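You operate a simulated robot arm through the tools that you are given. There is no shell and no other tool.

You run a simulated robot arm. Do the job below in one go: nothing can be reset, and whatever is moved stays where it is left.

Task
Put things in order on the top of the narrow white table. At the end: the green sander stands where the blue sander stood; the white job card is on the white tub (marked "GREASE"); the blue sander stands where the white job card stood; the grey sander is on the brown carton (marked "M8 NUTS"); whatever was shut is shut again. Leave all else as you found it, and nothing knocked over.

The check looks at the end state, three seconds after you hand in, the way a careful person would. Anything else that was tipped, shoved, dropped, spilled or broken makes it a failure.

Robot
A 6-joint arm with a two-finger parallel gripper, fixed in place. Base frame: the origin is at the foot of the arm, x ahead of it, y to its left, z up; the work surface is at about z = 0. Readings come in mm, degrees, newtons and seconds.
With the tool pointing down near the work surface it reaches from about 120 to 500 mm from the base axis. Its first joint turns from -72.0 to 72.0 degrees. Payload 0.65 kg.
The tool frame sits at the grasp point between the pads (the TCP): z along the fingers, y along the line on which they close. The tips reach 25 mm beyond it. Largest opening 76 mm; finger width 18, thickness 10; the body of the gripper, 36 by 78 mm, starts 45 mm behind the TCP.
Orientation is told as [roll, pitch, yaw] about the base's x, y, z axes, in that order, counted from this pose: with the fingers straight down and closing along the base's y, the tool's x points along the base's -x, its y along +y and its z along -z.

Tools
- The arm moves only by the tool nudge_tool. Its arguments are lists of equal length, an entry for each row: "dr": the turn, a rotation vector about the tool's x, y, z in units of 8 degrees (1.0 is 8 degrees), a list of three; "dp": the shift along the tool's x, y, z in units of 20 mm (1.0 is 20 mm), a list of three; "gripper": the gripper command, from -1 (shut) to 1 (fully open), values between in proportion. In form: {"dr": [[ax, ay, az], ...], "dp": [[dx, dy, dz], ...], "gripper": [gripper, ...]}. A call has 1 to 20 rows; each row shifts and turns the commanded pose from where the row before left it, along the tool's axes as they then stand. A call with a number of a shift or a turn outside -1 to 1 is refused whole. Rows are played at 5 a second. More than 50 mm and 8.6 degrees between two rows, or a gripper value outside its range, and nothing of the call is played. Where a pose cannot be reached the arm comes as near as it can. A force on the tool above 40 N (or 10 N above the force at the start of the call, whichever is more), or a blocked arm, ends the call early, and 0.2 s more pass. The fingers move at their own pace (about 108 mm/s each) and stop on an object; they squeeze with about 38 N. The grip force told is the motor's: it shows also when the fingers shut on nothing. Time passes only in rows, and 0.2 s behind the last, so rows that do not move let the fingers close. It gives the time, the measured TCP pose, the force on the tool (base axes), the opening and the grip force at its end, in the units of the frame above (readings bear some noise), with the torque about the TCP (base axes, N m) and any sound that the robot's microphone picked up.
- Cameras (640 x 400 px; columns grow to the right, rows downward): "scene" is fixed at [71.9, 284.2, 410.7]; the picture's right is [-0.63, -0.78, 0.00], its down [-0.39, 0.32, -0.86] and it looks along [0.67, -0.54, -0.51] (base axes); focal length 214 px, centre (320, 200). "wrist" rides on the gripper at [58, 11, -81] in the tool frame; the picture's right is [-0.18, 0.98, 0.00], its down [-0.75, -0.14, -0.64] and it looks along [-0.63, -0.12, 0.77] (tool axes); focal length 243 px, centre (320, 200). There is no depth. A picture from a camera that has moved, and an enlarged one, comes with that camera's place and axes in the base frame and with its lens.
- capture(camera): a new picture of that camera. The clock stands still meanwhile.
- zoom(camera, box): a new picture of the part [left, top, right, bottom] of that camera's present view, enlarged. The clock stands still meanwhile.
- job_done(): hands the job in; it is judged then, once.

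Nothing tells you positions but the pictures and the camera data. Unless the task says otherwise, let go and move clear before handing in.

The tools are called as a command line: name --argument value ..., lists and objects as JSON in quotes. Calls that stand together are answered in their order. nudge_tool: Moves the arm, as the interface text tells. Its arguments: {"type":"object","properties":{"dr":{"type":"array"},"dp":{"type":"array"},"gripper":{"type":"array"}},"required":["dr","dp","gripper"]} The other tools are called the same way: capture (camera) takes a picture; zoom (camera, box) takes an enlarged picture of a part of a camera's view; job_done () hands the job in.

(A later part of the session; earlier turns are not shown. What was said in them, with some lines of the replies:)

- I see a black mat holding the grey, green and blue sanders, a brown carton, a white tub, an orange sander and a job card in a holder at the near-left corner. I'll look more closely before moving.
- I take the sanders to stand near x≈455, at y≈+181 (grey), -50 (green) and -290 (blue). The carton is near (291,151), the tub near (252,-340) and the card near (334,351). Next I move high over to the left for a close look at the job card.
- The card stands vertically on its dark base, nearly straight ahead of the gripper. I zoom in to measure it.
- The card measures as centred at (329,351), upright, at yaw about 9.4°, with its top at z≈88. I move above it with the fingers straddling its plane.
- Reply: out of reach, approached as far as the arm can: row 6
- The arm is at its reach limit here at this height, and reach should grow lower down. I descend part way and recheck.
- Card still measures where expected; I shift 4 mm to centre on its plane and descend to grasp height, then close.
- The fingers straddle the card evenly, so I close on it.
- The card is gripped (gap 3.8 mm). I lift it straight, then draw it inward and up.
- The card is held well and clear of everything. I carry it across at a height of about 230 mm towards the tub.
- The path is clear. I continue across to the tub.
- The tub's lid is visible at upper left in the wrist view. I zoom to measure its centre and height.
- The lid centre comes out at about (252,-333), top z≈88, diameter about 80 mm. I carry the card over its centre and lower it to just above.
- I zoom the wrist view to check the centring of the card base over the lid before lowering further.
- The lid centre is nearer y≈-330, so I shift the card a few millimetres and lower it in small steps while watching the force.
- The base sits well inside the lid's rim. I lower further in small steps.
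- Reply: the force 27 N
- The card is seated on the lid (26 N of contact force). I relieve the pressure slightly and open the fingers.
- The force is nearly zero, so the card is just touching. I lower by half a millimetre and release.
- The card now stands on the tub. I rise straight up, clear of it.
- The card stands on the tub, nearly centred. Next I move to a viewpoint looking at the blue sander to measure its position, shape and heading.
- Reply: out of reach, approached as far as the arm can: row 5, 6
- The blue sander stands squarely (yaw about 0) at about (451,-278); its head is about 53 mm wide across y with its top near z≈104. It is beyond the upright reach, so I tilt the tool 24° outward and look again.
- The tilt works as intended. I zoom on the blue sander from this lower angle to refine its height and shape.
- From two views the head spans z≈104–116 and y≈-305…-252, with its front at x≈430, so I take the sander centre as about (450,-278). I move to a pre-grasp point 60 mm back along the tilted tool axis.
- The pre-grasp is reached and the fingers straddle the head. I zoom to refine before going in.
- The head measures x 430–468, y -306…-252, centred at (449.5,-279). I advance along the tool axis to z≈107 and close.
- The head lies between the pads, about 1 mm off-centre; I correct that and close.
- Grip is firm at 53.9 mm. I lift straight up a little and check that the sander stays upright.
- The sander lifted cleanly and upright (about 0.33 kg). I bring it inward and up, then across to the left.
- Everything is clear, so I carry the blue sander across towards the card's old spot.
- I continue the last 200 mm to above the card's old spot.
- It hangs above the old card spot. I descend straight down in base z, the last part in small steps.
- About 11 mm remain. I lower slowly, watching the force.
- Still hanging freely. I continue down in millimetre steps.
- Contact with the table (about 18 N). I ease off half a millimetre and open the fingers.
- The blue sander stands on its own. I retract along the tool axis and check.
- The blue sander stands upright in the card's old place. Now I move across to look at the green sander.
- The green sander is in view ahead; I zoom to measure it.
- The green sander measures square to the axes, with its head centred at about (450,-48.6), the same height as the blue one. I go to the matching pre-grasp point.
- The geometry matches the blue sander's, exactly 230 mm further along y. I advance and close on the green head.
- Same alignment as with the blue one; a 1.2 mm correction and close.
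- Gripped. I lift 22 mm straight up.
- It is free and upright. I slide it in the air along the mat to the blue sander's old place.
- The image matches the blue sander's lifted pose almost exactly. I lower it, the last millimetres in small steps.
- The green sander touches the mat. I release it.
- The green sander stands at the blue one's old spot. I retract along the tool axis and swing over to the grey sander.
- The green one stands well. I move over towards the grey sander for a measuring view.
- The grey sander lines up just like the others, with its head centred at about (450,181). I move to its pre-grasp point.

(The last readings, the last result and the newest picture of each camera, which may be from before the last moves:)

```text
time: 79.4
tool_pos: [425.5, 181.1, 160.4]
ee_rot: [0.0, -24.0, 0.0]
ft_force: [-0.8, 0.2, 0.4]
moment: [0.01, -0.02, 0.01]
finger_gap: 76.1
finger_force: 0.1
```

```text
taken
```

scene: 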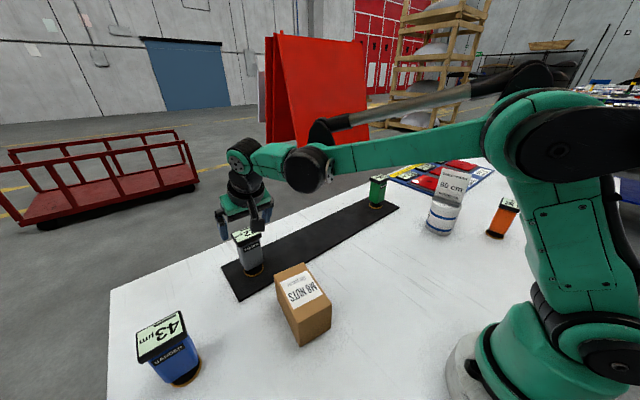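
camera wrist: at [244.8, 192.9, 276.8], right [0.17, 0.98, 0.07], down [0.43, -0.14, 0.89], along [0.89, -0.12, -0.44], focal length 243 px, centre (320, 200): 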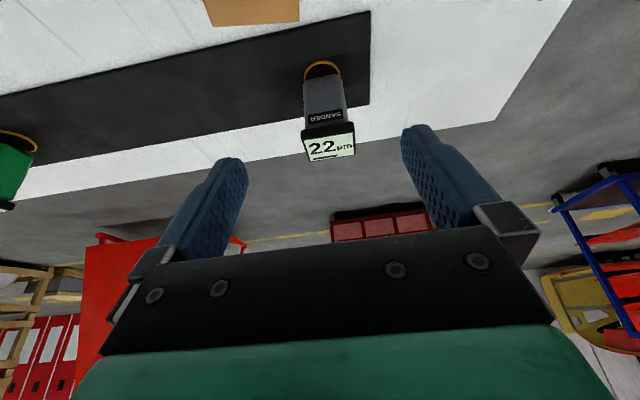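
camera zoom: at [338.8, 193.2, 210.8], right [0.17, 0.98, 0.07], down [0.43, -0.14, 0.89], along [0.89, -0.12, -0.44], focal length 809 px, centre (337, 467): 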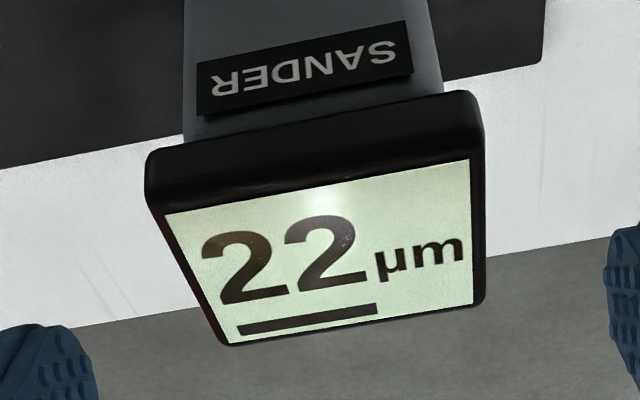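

Measured head centre y≈181.1, front x≈430.6, as expected. I advance along the tool axis.

nudge_tool --dr '[[0, 0, 0], [0, 0, 0], [0, 0, 0], [0, 0, 0], [0, 0, 0]]' --dp '[[-0.045, 0, 0.7], [0, 0, 0.75], [0, 0, 0.75], [0, 0, 0.68], [0, 0, 0]]' --gripper '[1, 1, 1, 1, 1]'

capture --camera "wrist"

capture --camera "scene"

```text
time: 80.6
tool_pos: [450.2, 182.4, 108.8]
ee_rot: [0.0, -24.0, 0.0]
ft_force: [0.2, 0.0, 0.1]
moment: [0.0, 0.03, 0.01]
finger_gap: 76.2
finger_force: 0.2
```

```text
taken
camera wrist: at [363.3, 193.2, 159.9], right [0.17, 0.98, 0.07], down [0.43, -0.14, 0.89], along [0.89, -0.12, -0.44], focal length 243 px, centre (320, 200)
```

wrist: 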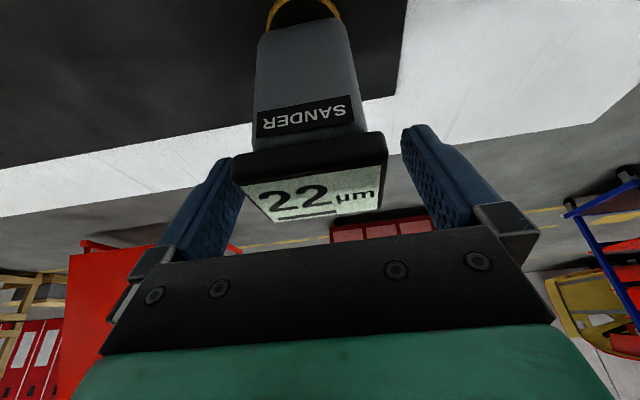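

```text
taken
```

scene: 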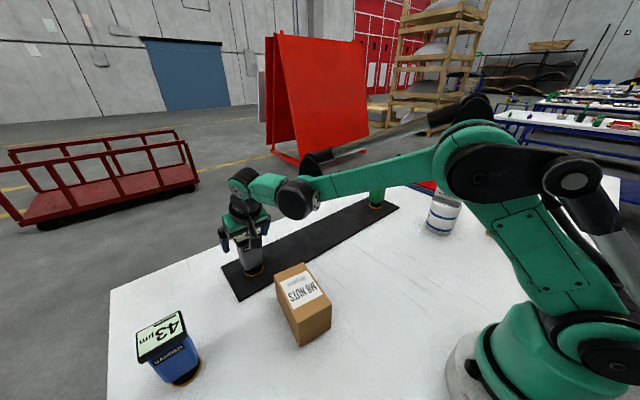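

Aligned as before; a 1 mm correction, then close on the grey head.

nudge_tool --dr '[[0, 0, 0], [0, 0, 0], [0, 0, 0], [0, 0, 0], [0, 0, 0]]' --dp '[[0, -0.055, 0], [0, 0, 0], [0, 0, 0], [0, 0, 0], [0, 0, 0]]' --gripper '[1, 0.6, -1, -1, -1]'

nudge_tool --dr '[[0, 0, 0], [0, 0, 0], [0, 0, 0], [0, 0, 0]]' --dp '[[-0.082, 0, -0.18], [-0.2, 0, -0.45], [-0.2, 0, -0.45], [0, 0, 0]]' --gripper '[-1, -1, -1, -1]'

capture --camera "wrist"

capture --camera "scene"

```text
time: 81.8
tool_pos: [449.8, 180.8, 109.8]
ee_rot: [-0.1, -24.0, 0.0]
ft_force: [1.0, -2.2, 1.8]
moment: [-0.15, -0.08, -0.05]
finger_gap: 53.5
finger_force: 38.1
```

```text
time: 82.8
tool_pos: [451.1, 180.2, 133.9]
ee_rot: [0.0, -24.0, 0.0]
ft_force: [0.3, 0.6, -2.7]
moment: [0.0, 0.01, 0.02]
finger_gap: 53.8
finger_force: 37.3
```

```text
taken
camera wrist: at [363.1, 192.2, 183.8], right [0.17, 0.98, 0.07], down [0.43, -0.14, 0.89], along [0.89, -0.12, -0.44], focal length 243 px, centre (320, 200)
```

wrist: 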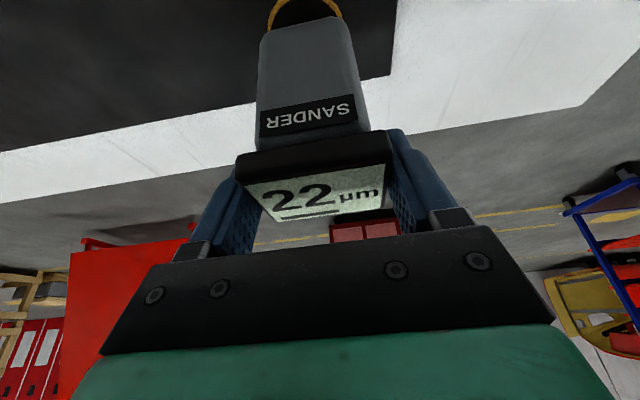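

```text
taken
```

scene: 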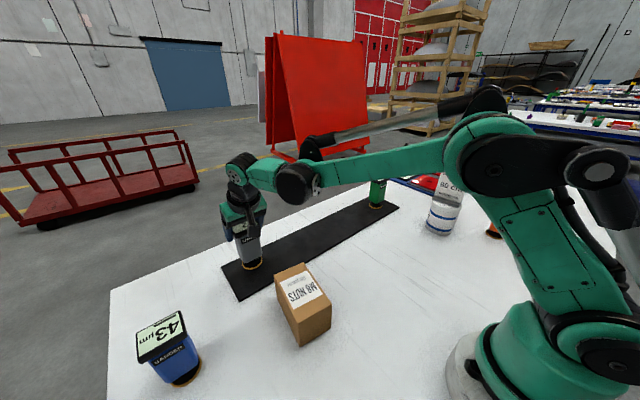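

The grey sander is lifted upright. I raise it well above carton height and bring it inward over the carton's centre, about (289,152), top z≈75.

nudge_tool --dr '[[0, 0, 0], [0, 0, 0], [0, 0, 0], [0, 0, 0], [0, 0, 0], [0, 0, 0], [0, 0, 0], [0, 0, 0], [0, 0, 0], [0, 0, 0], [0, 0, 0], [0, 0, 0], [0, 0, 0], [0, 0, 0], [0, 0, 0], [0, 0, 0]]' --dp '[[-0.148, -0.042, -0.763], [-0.148, -0.042, -0.763], [-0.148, -0.042, -0.763], [-0.148, -0.042, -0.763], [-0.148, -0.042, -0.763], [-0.148, -0.042, -0.763], [0.5, -0.09, -0.22], [0.8, -0.147, -0.356], [0.8, -0.147, -0.356], [0.8, -0.147, -0.356], [0.8, -0.147, -0.356], [0.8, -0.147, -0.356], [0.8, -0.147, -0.356], [0.8, -0.147, -0.356], [0.3, -0.06, -0.13], [0, 0, 0]]' --gripper '[-1, -1, -1, -1, -1, -1, -1, -1, -1, -1, -1, -1, -1, -1, -1, -1]'

capture --camera "wrist"

capture --camera "scene"

```text
time: 86.2
tool_pos: [291.2, 152.3, 224.2]
ee_rot: [0.0, -24.0, 0.1]
ft_force: [0.0, -0.4, -1.9]
moment: [-0.02, -0.04, 0.03]
finger_gap: 53.6
finger_force: 38.4
```

```text
taken
camera wrist: at [202.8, 165.1, 274.3], right [0.17, 0.98, 0.07], down [0.43, -0.14, 0.89], along [0.89, -0.12, -0.44], focal length 243 px, centre (320, 200)
```

wrist: 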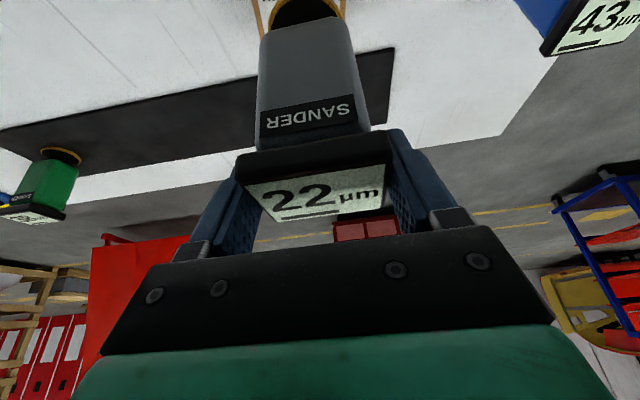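

```text
taken
```

scene: 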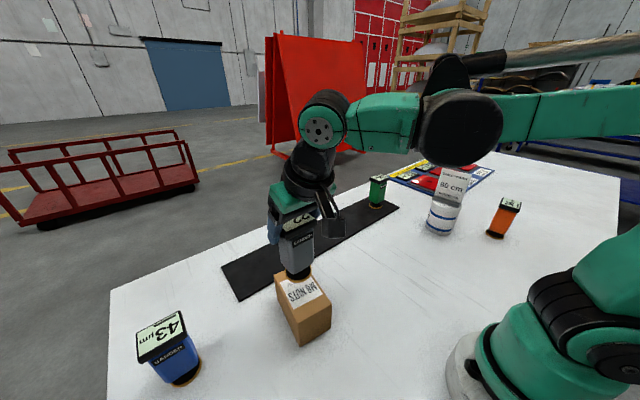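

It hangs over the carton. I lower to about 10 mm above the top and check.

nudge_tool --dr '[[0, 0, 0], [0, 0, 0], [0, 0, 0], [0, 0, 0], [0, 0, 0]]' --dp '[[0.2, 0, 0.45], [0.26, 0, 0.55], [0.2, 0, 0.4], [0.1, 0, 0.2], [0, 0, 0]]' --gripper '[-1, -1, -1, -1, -1]'

zoom --camera "scene" --box '[240, 210, 380, 360]'

capture --camera "wrist"

```text
time: 87.4
tool_pos: [289.4, 152.6, 187.6]
ee_rot: [-0.1, -24.0, 0.0]
ft_force: [-0.7, -0.6, -3.0]
moment: [0.02, 0.02, 0.03]
finger_gap: 53.7
finger_force: 37.7
```

```text
2.67 times, centred on (310, 285) of scene
camera zoom: at [71.9, 284.2, 410.7], right [-0.63, -0.78, 0.0], down [-0.39, 0.32, -0.86], along [0.67, -0.54, -0.51], focal length 572 px, centre (347, -27)
```

zoom: 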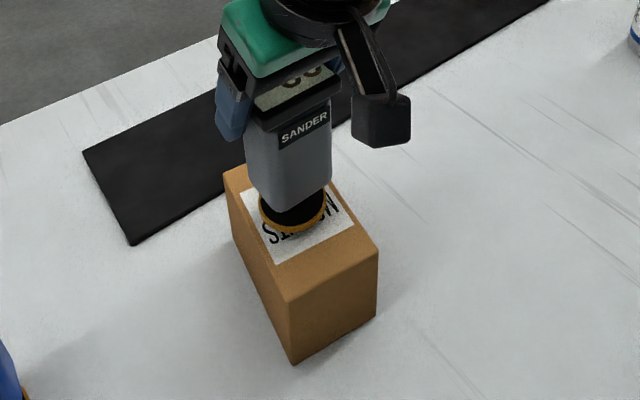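

```text
taken
camera wrist: at [202.4, 164.7, 238.1], right [0.17, 0.98, 0.07], down [0.43, -0.14, 0.89], along [0.89, -0.12, -0.44], focal length 243 px, centre (320, 200)
```

wrist: 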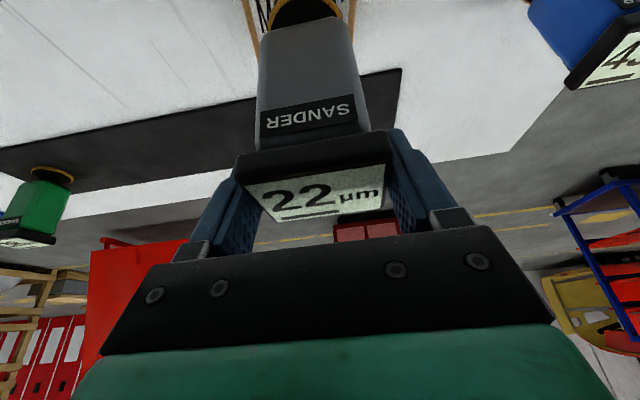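

The sander is close to centred over the carton. I trim by 1–2 mm and lower in small steps.

nudge_tool --dr '[[0, 0, 0], [0, 0, 0], [0, 0, 0], [0, 0, 0]]' --dp '[[-0.073, -0.075, 0.033], [0.061, 0, 0.137], [0.041, 0, 0.091], [0, 0, 0]]' --gripper '[-1, -1, -1, -1]'

zoom --camera "scene" --box '[240, 210, 380, 360]'

```text
time: 88.4
tool_pos: [291.4, 150.2, 184.0]
ee_rot: [0.0, -24.0, 0.0]
ft_force: [-1.1, 0.2, -3.5]
moment: [0.01, 0.0, 0.03]
finger_gap: 54.0
finger_force: 37.8
```

```text
2.67 times, centred on (310, 285) of scene
camera zoom: at [71.9, 284.2, 410.7], right [-0.63, -0.78, 0.0], down [-0.39, 0.32, -0.86], along [0.67, -0.54, -0.51], focal length 572 px, centre (347, -27)
```

zoom: 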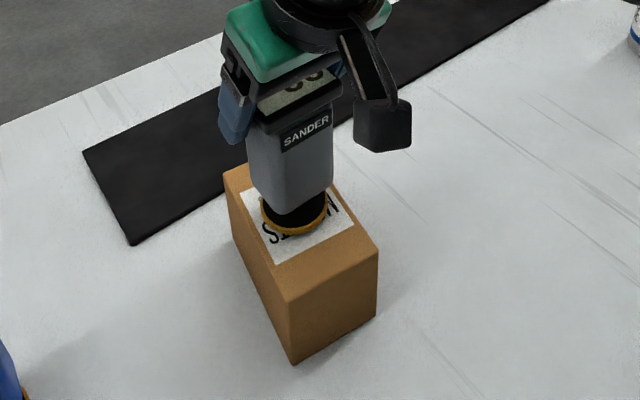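

nudge_tool --dr '[[0, 0, 0], [0, 0, 0], [0, 0, 0]]' --dp '[[0.02, 0, 0.046], [0.02, 0, 0.046], [0, 0, 0]]' --gripper '[-1, -1, -1]'

```text
time: 89.2
tool_pos: [290.8, 150.9, 180.4]
ee_rot: [0.1, -24.0, -0.1]
ft_force: [0.4, -1.3, -3.3]
moment: [0.02, 0.01, -0.01]
finger_gap: 53.5
finger_force: 38.1
```

nudge_tool --dr '[[0, 0, 0], [0, 0, 0]]' --dp '[[0.02, 0, 0.046], [0, 0, 0]]' --gripper '[-1, -1]'

```text
time: 89.8
tool_pos: [290.0, 151.0, 179.9]
ee_rot: [-0.1, -24.0, 0.0]
ft_force: [-0.3, -1.1, -3.1]
moment: [0.01, -0.01, -0.02]
finger_gap: 53.8
finger_force: 37.8
```

nudge_tool --dr '[[0, 0, 0], [0, 0, 0]]' --dp '[[0.02, 0, 0.046], [0, 0, 0]]' --gripper '[-1, -1]'

```text
time: 90.4
tool_pos: [291.5, 151.0, 179.3]
ee_rot: [0.0, -24.0, 0.0]
ft_force: [0.5, -0.5, -2.1]
moment: [0.0, 0.03, 0.04]
finger_gap: 53.6
finger_force: 37.8
```

nudge_tool --dr '[[0, 0, 0], [0, 0, 0]]' --dp '[[0.02, 0, 0.046], [0, 0, 0]]' --gripper '[-1, -1]'

```text
time: 91.0
tool_pos: [290.0, 151.3, 178.3]
ee_rot: [0.0, -24.0, 0.0]
ft_force: [-5.7, -1.5, 19.7]
moment: [0.27, 0.56, 0.1]
finger_gap: 53.5
finger_force: 38.1
```

Contact with the carton top. I ease off half a millimetre and release.

nudge_tool --dr '[[0, 0, 0], [0, 0, 0]]' --dp '[[-0.012, 0, -0.028], [0, 0, 0]]' --gripper '[-1, -1]'

nudge_tool --dr '[[0, 0, 0], [0, 0, 0], [0, 0, 0], [0, 0, 0]]' --dp '[[0, 0, 0], [0, 0, 0], [0, 0, 0], [0, 0, 0]]' --gripper '[0.5, 0.7, 1, 1]'

capture --camera "wrist"

zoom --camera "scene" --box '[240, 210, 380, 360]'

```text
time: 91.6
tool_pos: [290.2, 151.5, 179.0]
ee_rot: [0.1, -24.0, 0.0]
ft_force: [0.2, 0.5, -2.9]
moment: [-0.01, 0.04, -0.03]
finger_gap: 53.7
finger_force: 37.8
```

```text
time: 92.6
tool_pos: [291.0, 151.8, 178.2]
ee_rot: [0.0, -24.0, 0.0]
ft_force: [-0.1, 0.1, 0.4]
moment: [-0.04, 0.01, 0.02]
finger_gap: 76.2
finger_force: 0.1
```

```text
taken
camera wrist: at [203.2, 163.0, 229.4], right [0.17, 0.98, 0.07], down [0.43, -0.14, 0.89], along [0.89, -0.12, -0.44], focal length 243 px, centre (320, 200)
```

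wrist: 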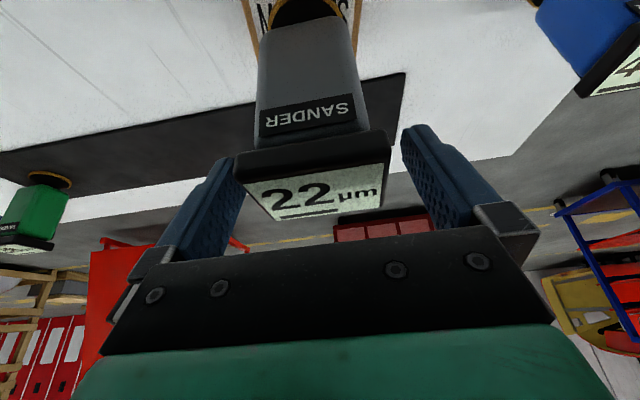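

```text
2.67 times, centred on (310, 285) of scene
camera zoom: at [71.9, 284.2, 410.7], right [-0.63, -0.78, 0.0], down [-0.39, 0.32, -0.86], along [0.67, -0.54, -0.51], focal length 572 px, centre (347, -27)
```

zoom: 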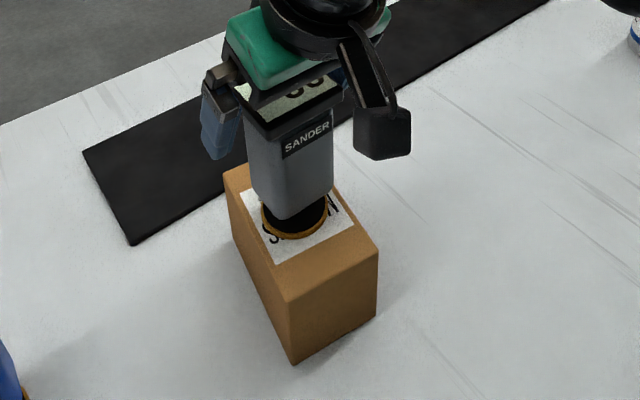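

The grey sander stands on the carton. I retract along the tool axis and then go up to inspect everything.

nudge_tool --dr '[[0, 0, 0], [0, 0, 0], [0, 0, 0], [0, 0, 0], [0, 0, 0], [0, 0, 0], [0, 0, 0], [0, 0, 0], [0, 0, 0]]' --dp '[[0, 0, -0.4], [0, 0, -0.7], [0, 0, -0.8], [0, 0, -0.8], [0, 0, -0.8], [-0.2, 0, -0.6], [-0.3, 0, -0.6], [-0.3, 0, -0.6], [0, 0, 0]]' --gripper '[1, 1, 1, 1, 1, 1, 1, 1, 1]'

capture --camera "wrist"

capture --camera "scene"

```text
time: 94.6
tool_pos: [262.6, 149.9, 283.0]
ee_rot: [0.1, -24.0, 0.0]
ft_force: [-0.2, 0.3, -0.7]
moment: [-0.02, 0.03, 0.01]
finger_gap: 75.8
finger_force: 0.1
```

```text
taken
camera wrist: at [175.7, 162.4, 333.5], right [0.17, 0.98, 0.07], down [0.43, -0.14, 0.89], along [0.89, -0.12, -0.44], focal length 243 px, centre (320, 200)
```

wrist: 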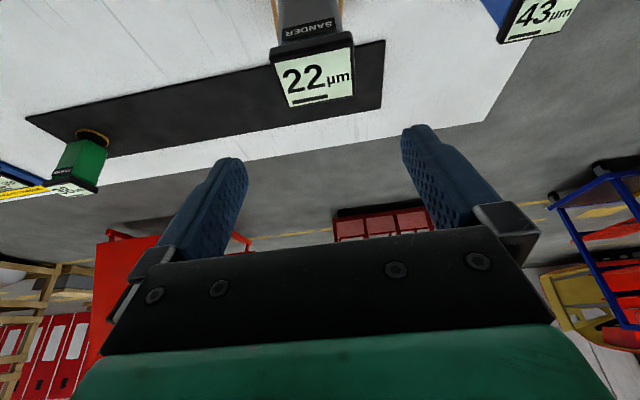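

```text
taken
```

scene: 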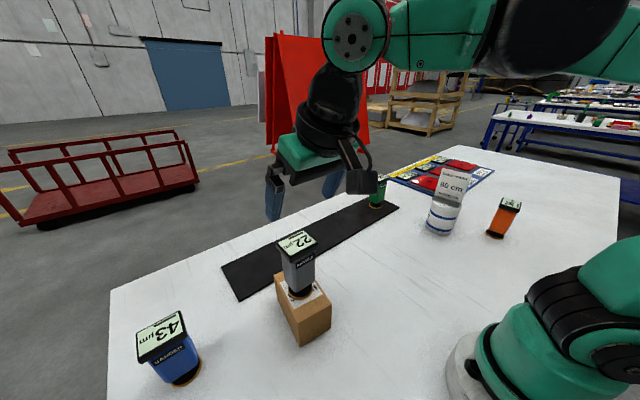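

All items are placed. I return the arm to its starting pose, upright and clear, and inspect the result.

nudge_tool --dr '[[0, 0, 0], [0, 0, 0], [0, 0, 0], [0, 0, 0], [0, 0, 0], [0, 0, 0], [0, 0, 0], [0, 0, 0], [0, 0.75, 0], [0, 0.75, 0], [0, 0.75, 0], [0, 0.75, 0], [0, 0, 0]]' --dp '[[0, 0, -0.5], [0, 0, -0.5], [0, -0.9, 0], [0, -0.9, 0], [0, -0.9, 0], [0, -0.9, 0], [0, -0.9, 0], [0, -0.9, 0], [0, -0.9, 0], [0, -0.9, 0], [0, -0.9, 0], [0, -0.9, 0], [0, -0.9, 0]]' --gripper '[1, 1, 1, 1, 1, 1, 1, 1, 1, 1, 1, 1, 1]'

capture --camera "wrist"

capture --camera "scene"

zoom --camera "scene" --box '[340, 140, 540, 260]'

zoom --camera "scene" --box '[110, 220, 350, 400]'

```text
time: 97.4
tool_pos: [253.1, -46.1, 301.1]
ee_rot: [-0.1, 0.1, 0.1]
ft_force: [-0.2, 0.0, 0.9]
moment: [0.05, -0.01, 0.0]
finger_gap: 76.0
finger_force: 0.1
```

```text
taken
camera wrist: at [193.9, -35.4, 381.4], right [0.18, 0.98, 0.0], down [0.75, -0.14, 0.64], along [0.63, -0.12, -0.77], focal length 243 px, centre (320, 200)
```

wrist: 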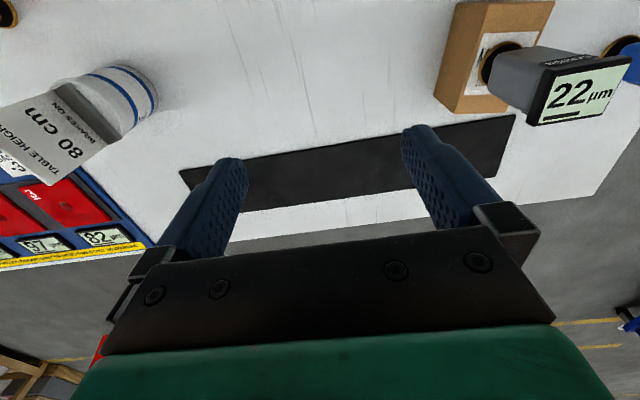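

```text
taken
```

scene: 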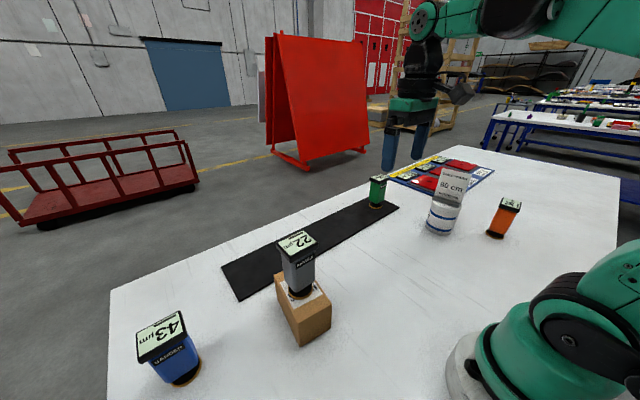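

```text
3.20 times, centred on (440, 200) of scene
camera zoom: at [71.9, 284.2, 410.7], right [-0.63, -0.78, 0.0], down [-0.39, 0.32, -0.86], along [0.67, -0.54, -0.51], focal length 686 px, centre (-64, 200)
```

zoom: 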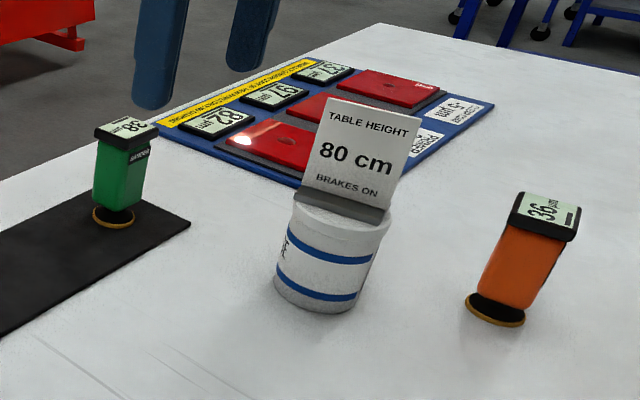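

```text
2.22 times, centred on (230, 310) of scene
camera zoom: at [71.9, 284.2, 410.7], right [-0.63, -0.78, 0.0], down [-0.39, 0.32, -0.86], along [0.67, -0.54, -0.51], focal length 477 px, centre (520, -44)
```

zoom: 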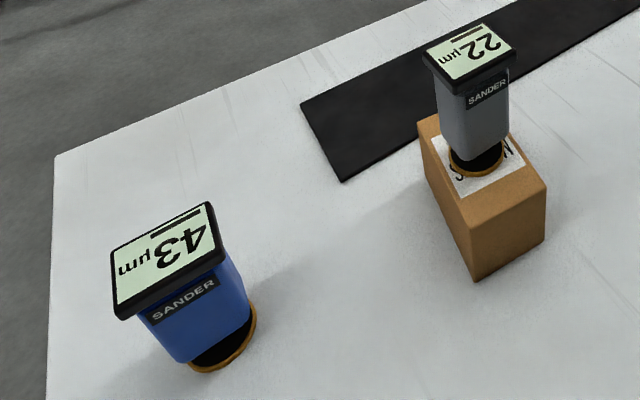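

Everything checks out in the final views:
- **Green sander:** it stands exactly where the blue one was.
- **Job card:** it is upright on the grease tub.
- **Blue sander:** it stands in the card's old place.
- **Grey sander:** it is upright on the carton.
- **Everything else:** the tub, carton, mat, tray and orange sander are unmoved, and nothing was opened.

The gripper is empty and clear, so I hand in.

job_done

```text
The job is handed in.
```

The job is handed in, and the final camera views showed everything in place and upright:

- **Green sander:** stands where the blue sander stood, within about a millimetre going by the before and after pictures.
- **Job card:** stands upright on the grease tub. It sits a few millimetres off centre, so its rear corners slightly overhang the lid, but it is stable.
- **Blue sander:** stands where the job card stood.
- **Grey sander:** stands near the centre of the M8 nuts carton.

I opened nothing, so there was nothing to shut again. The tub, carton, mat, tray and orange sander look the same as at the start. The gripper was empty and clear of everything when I handed in.
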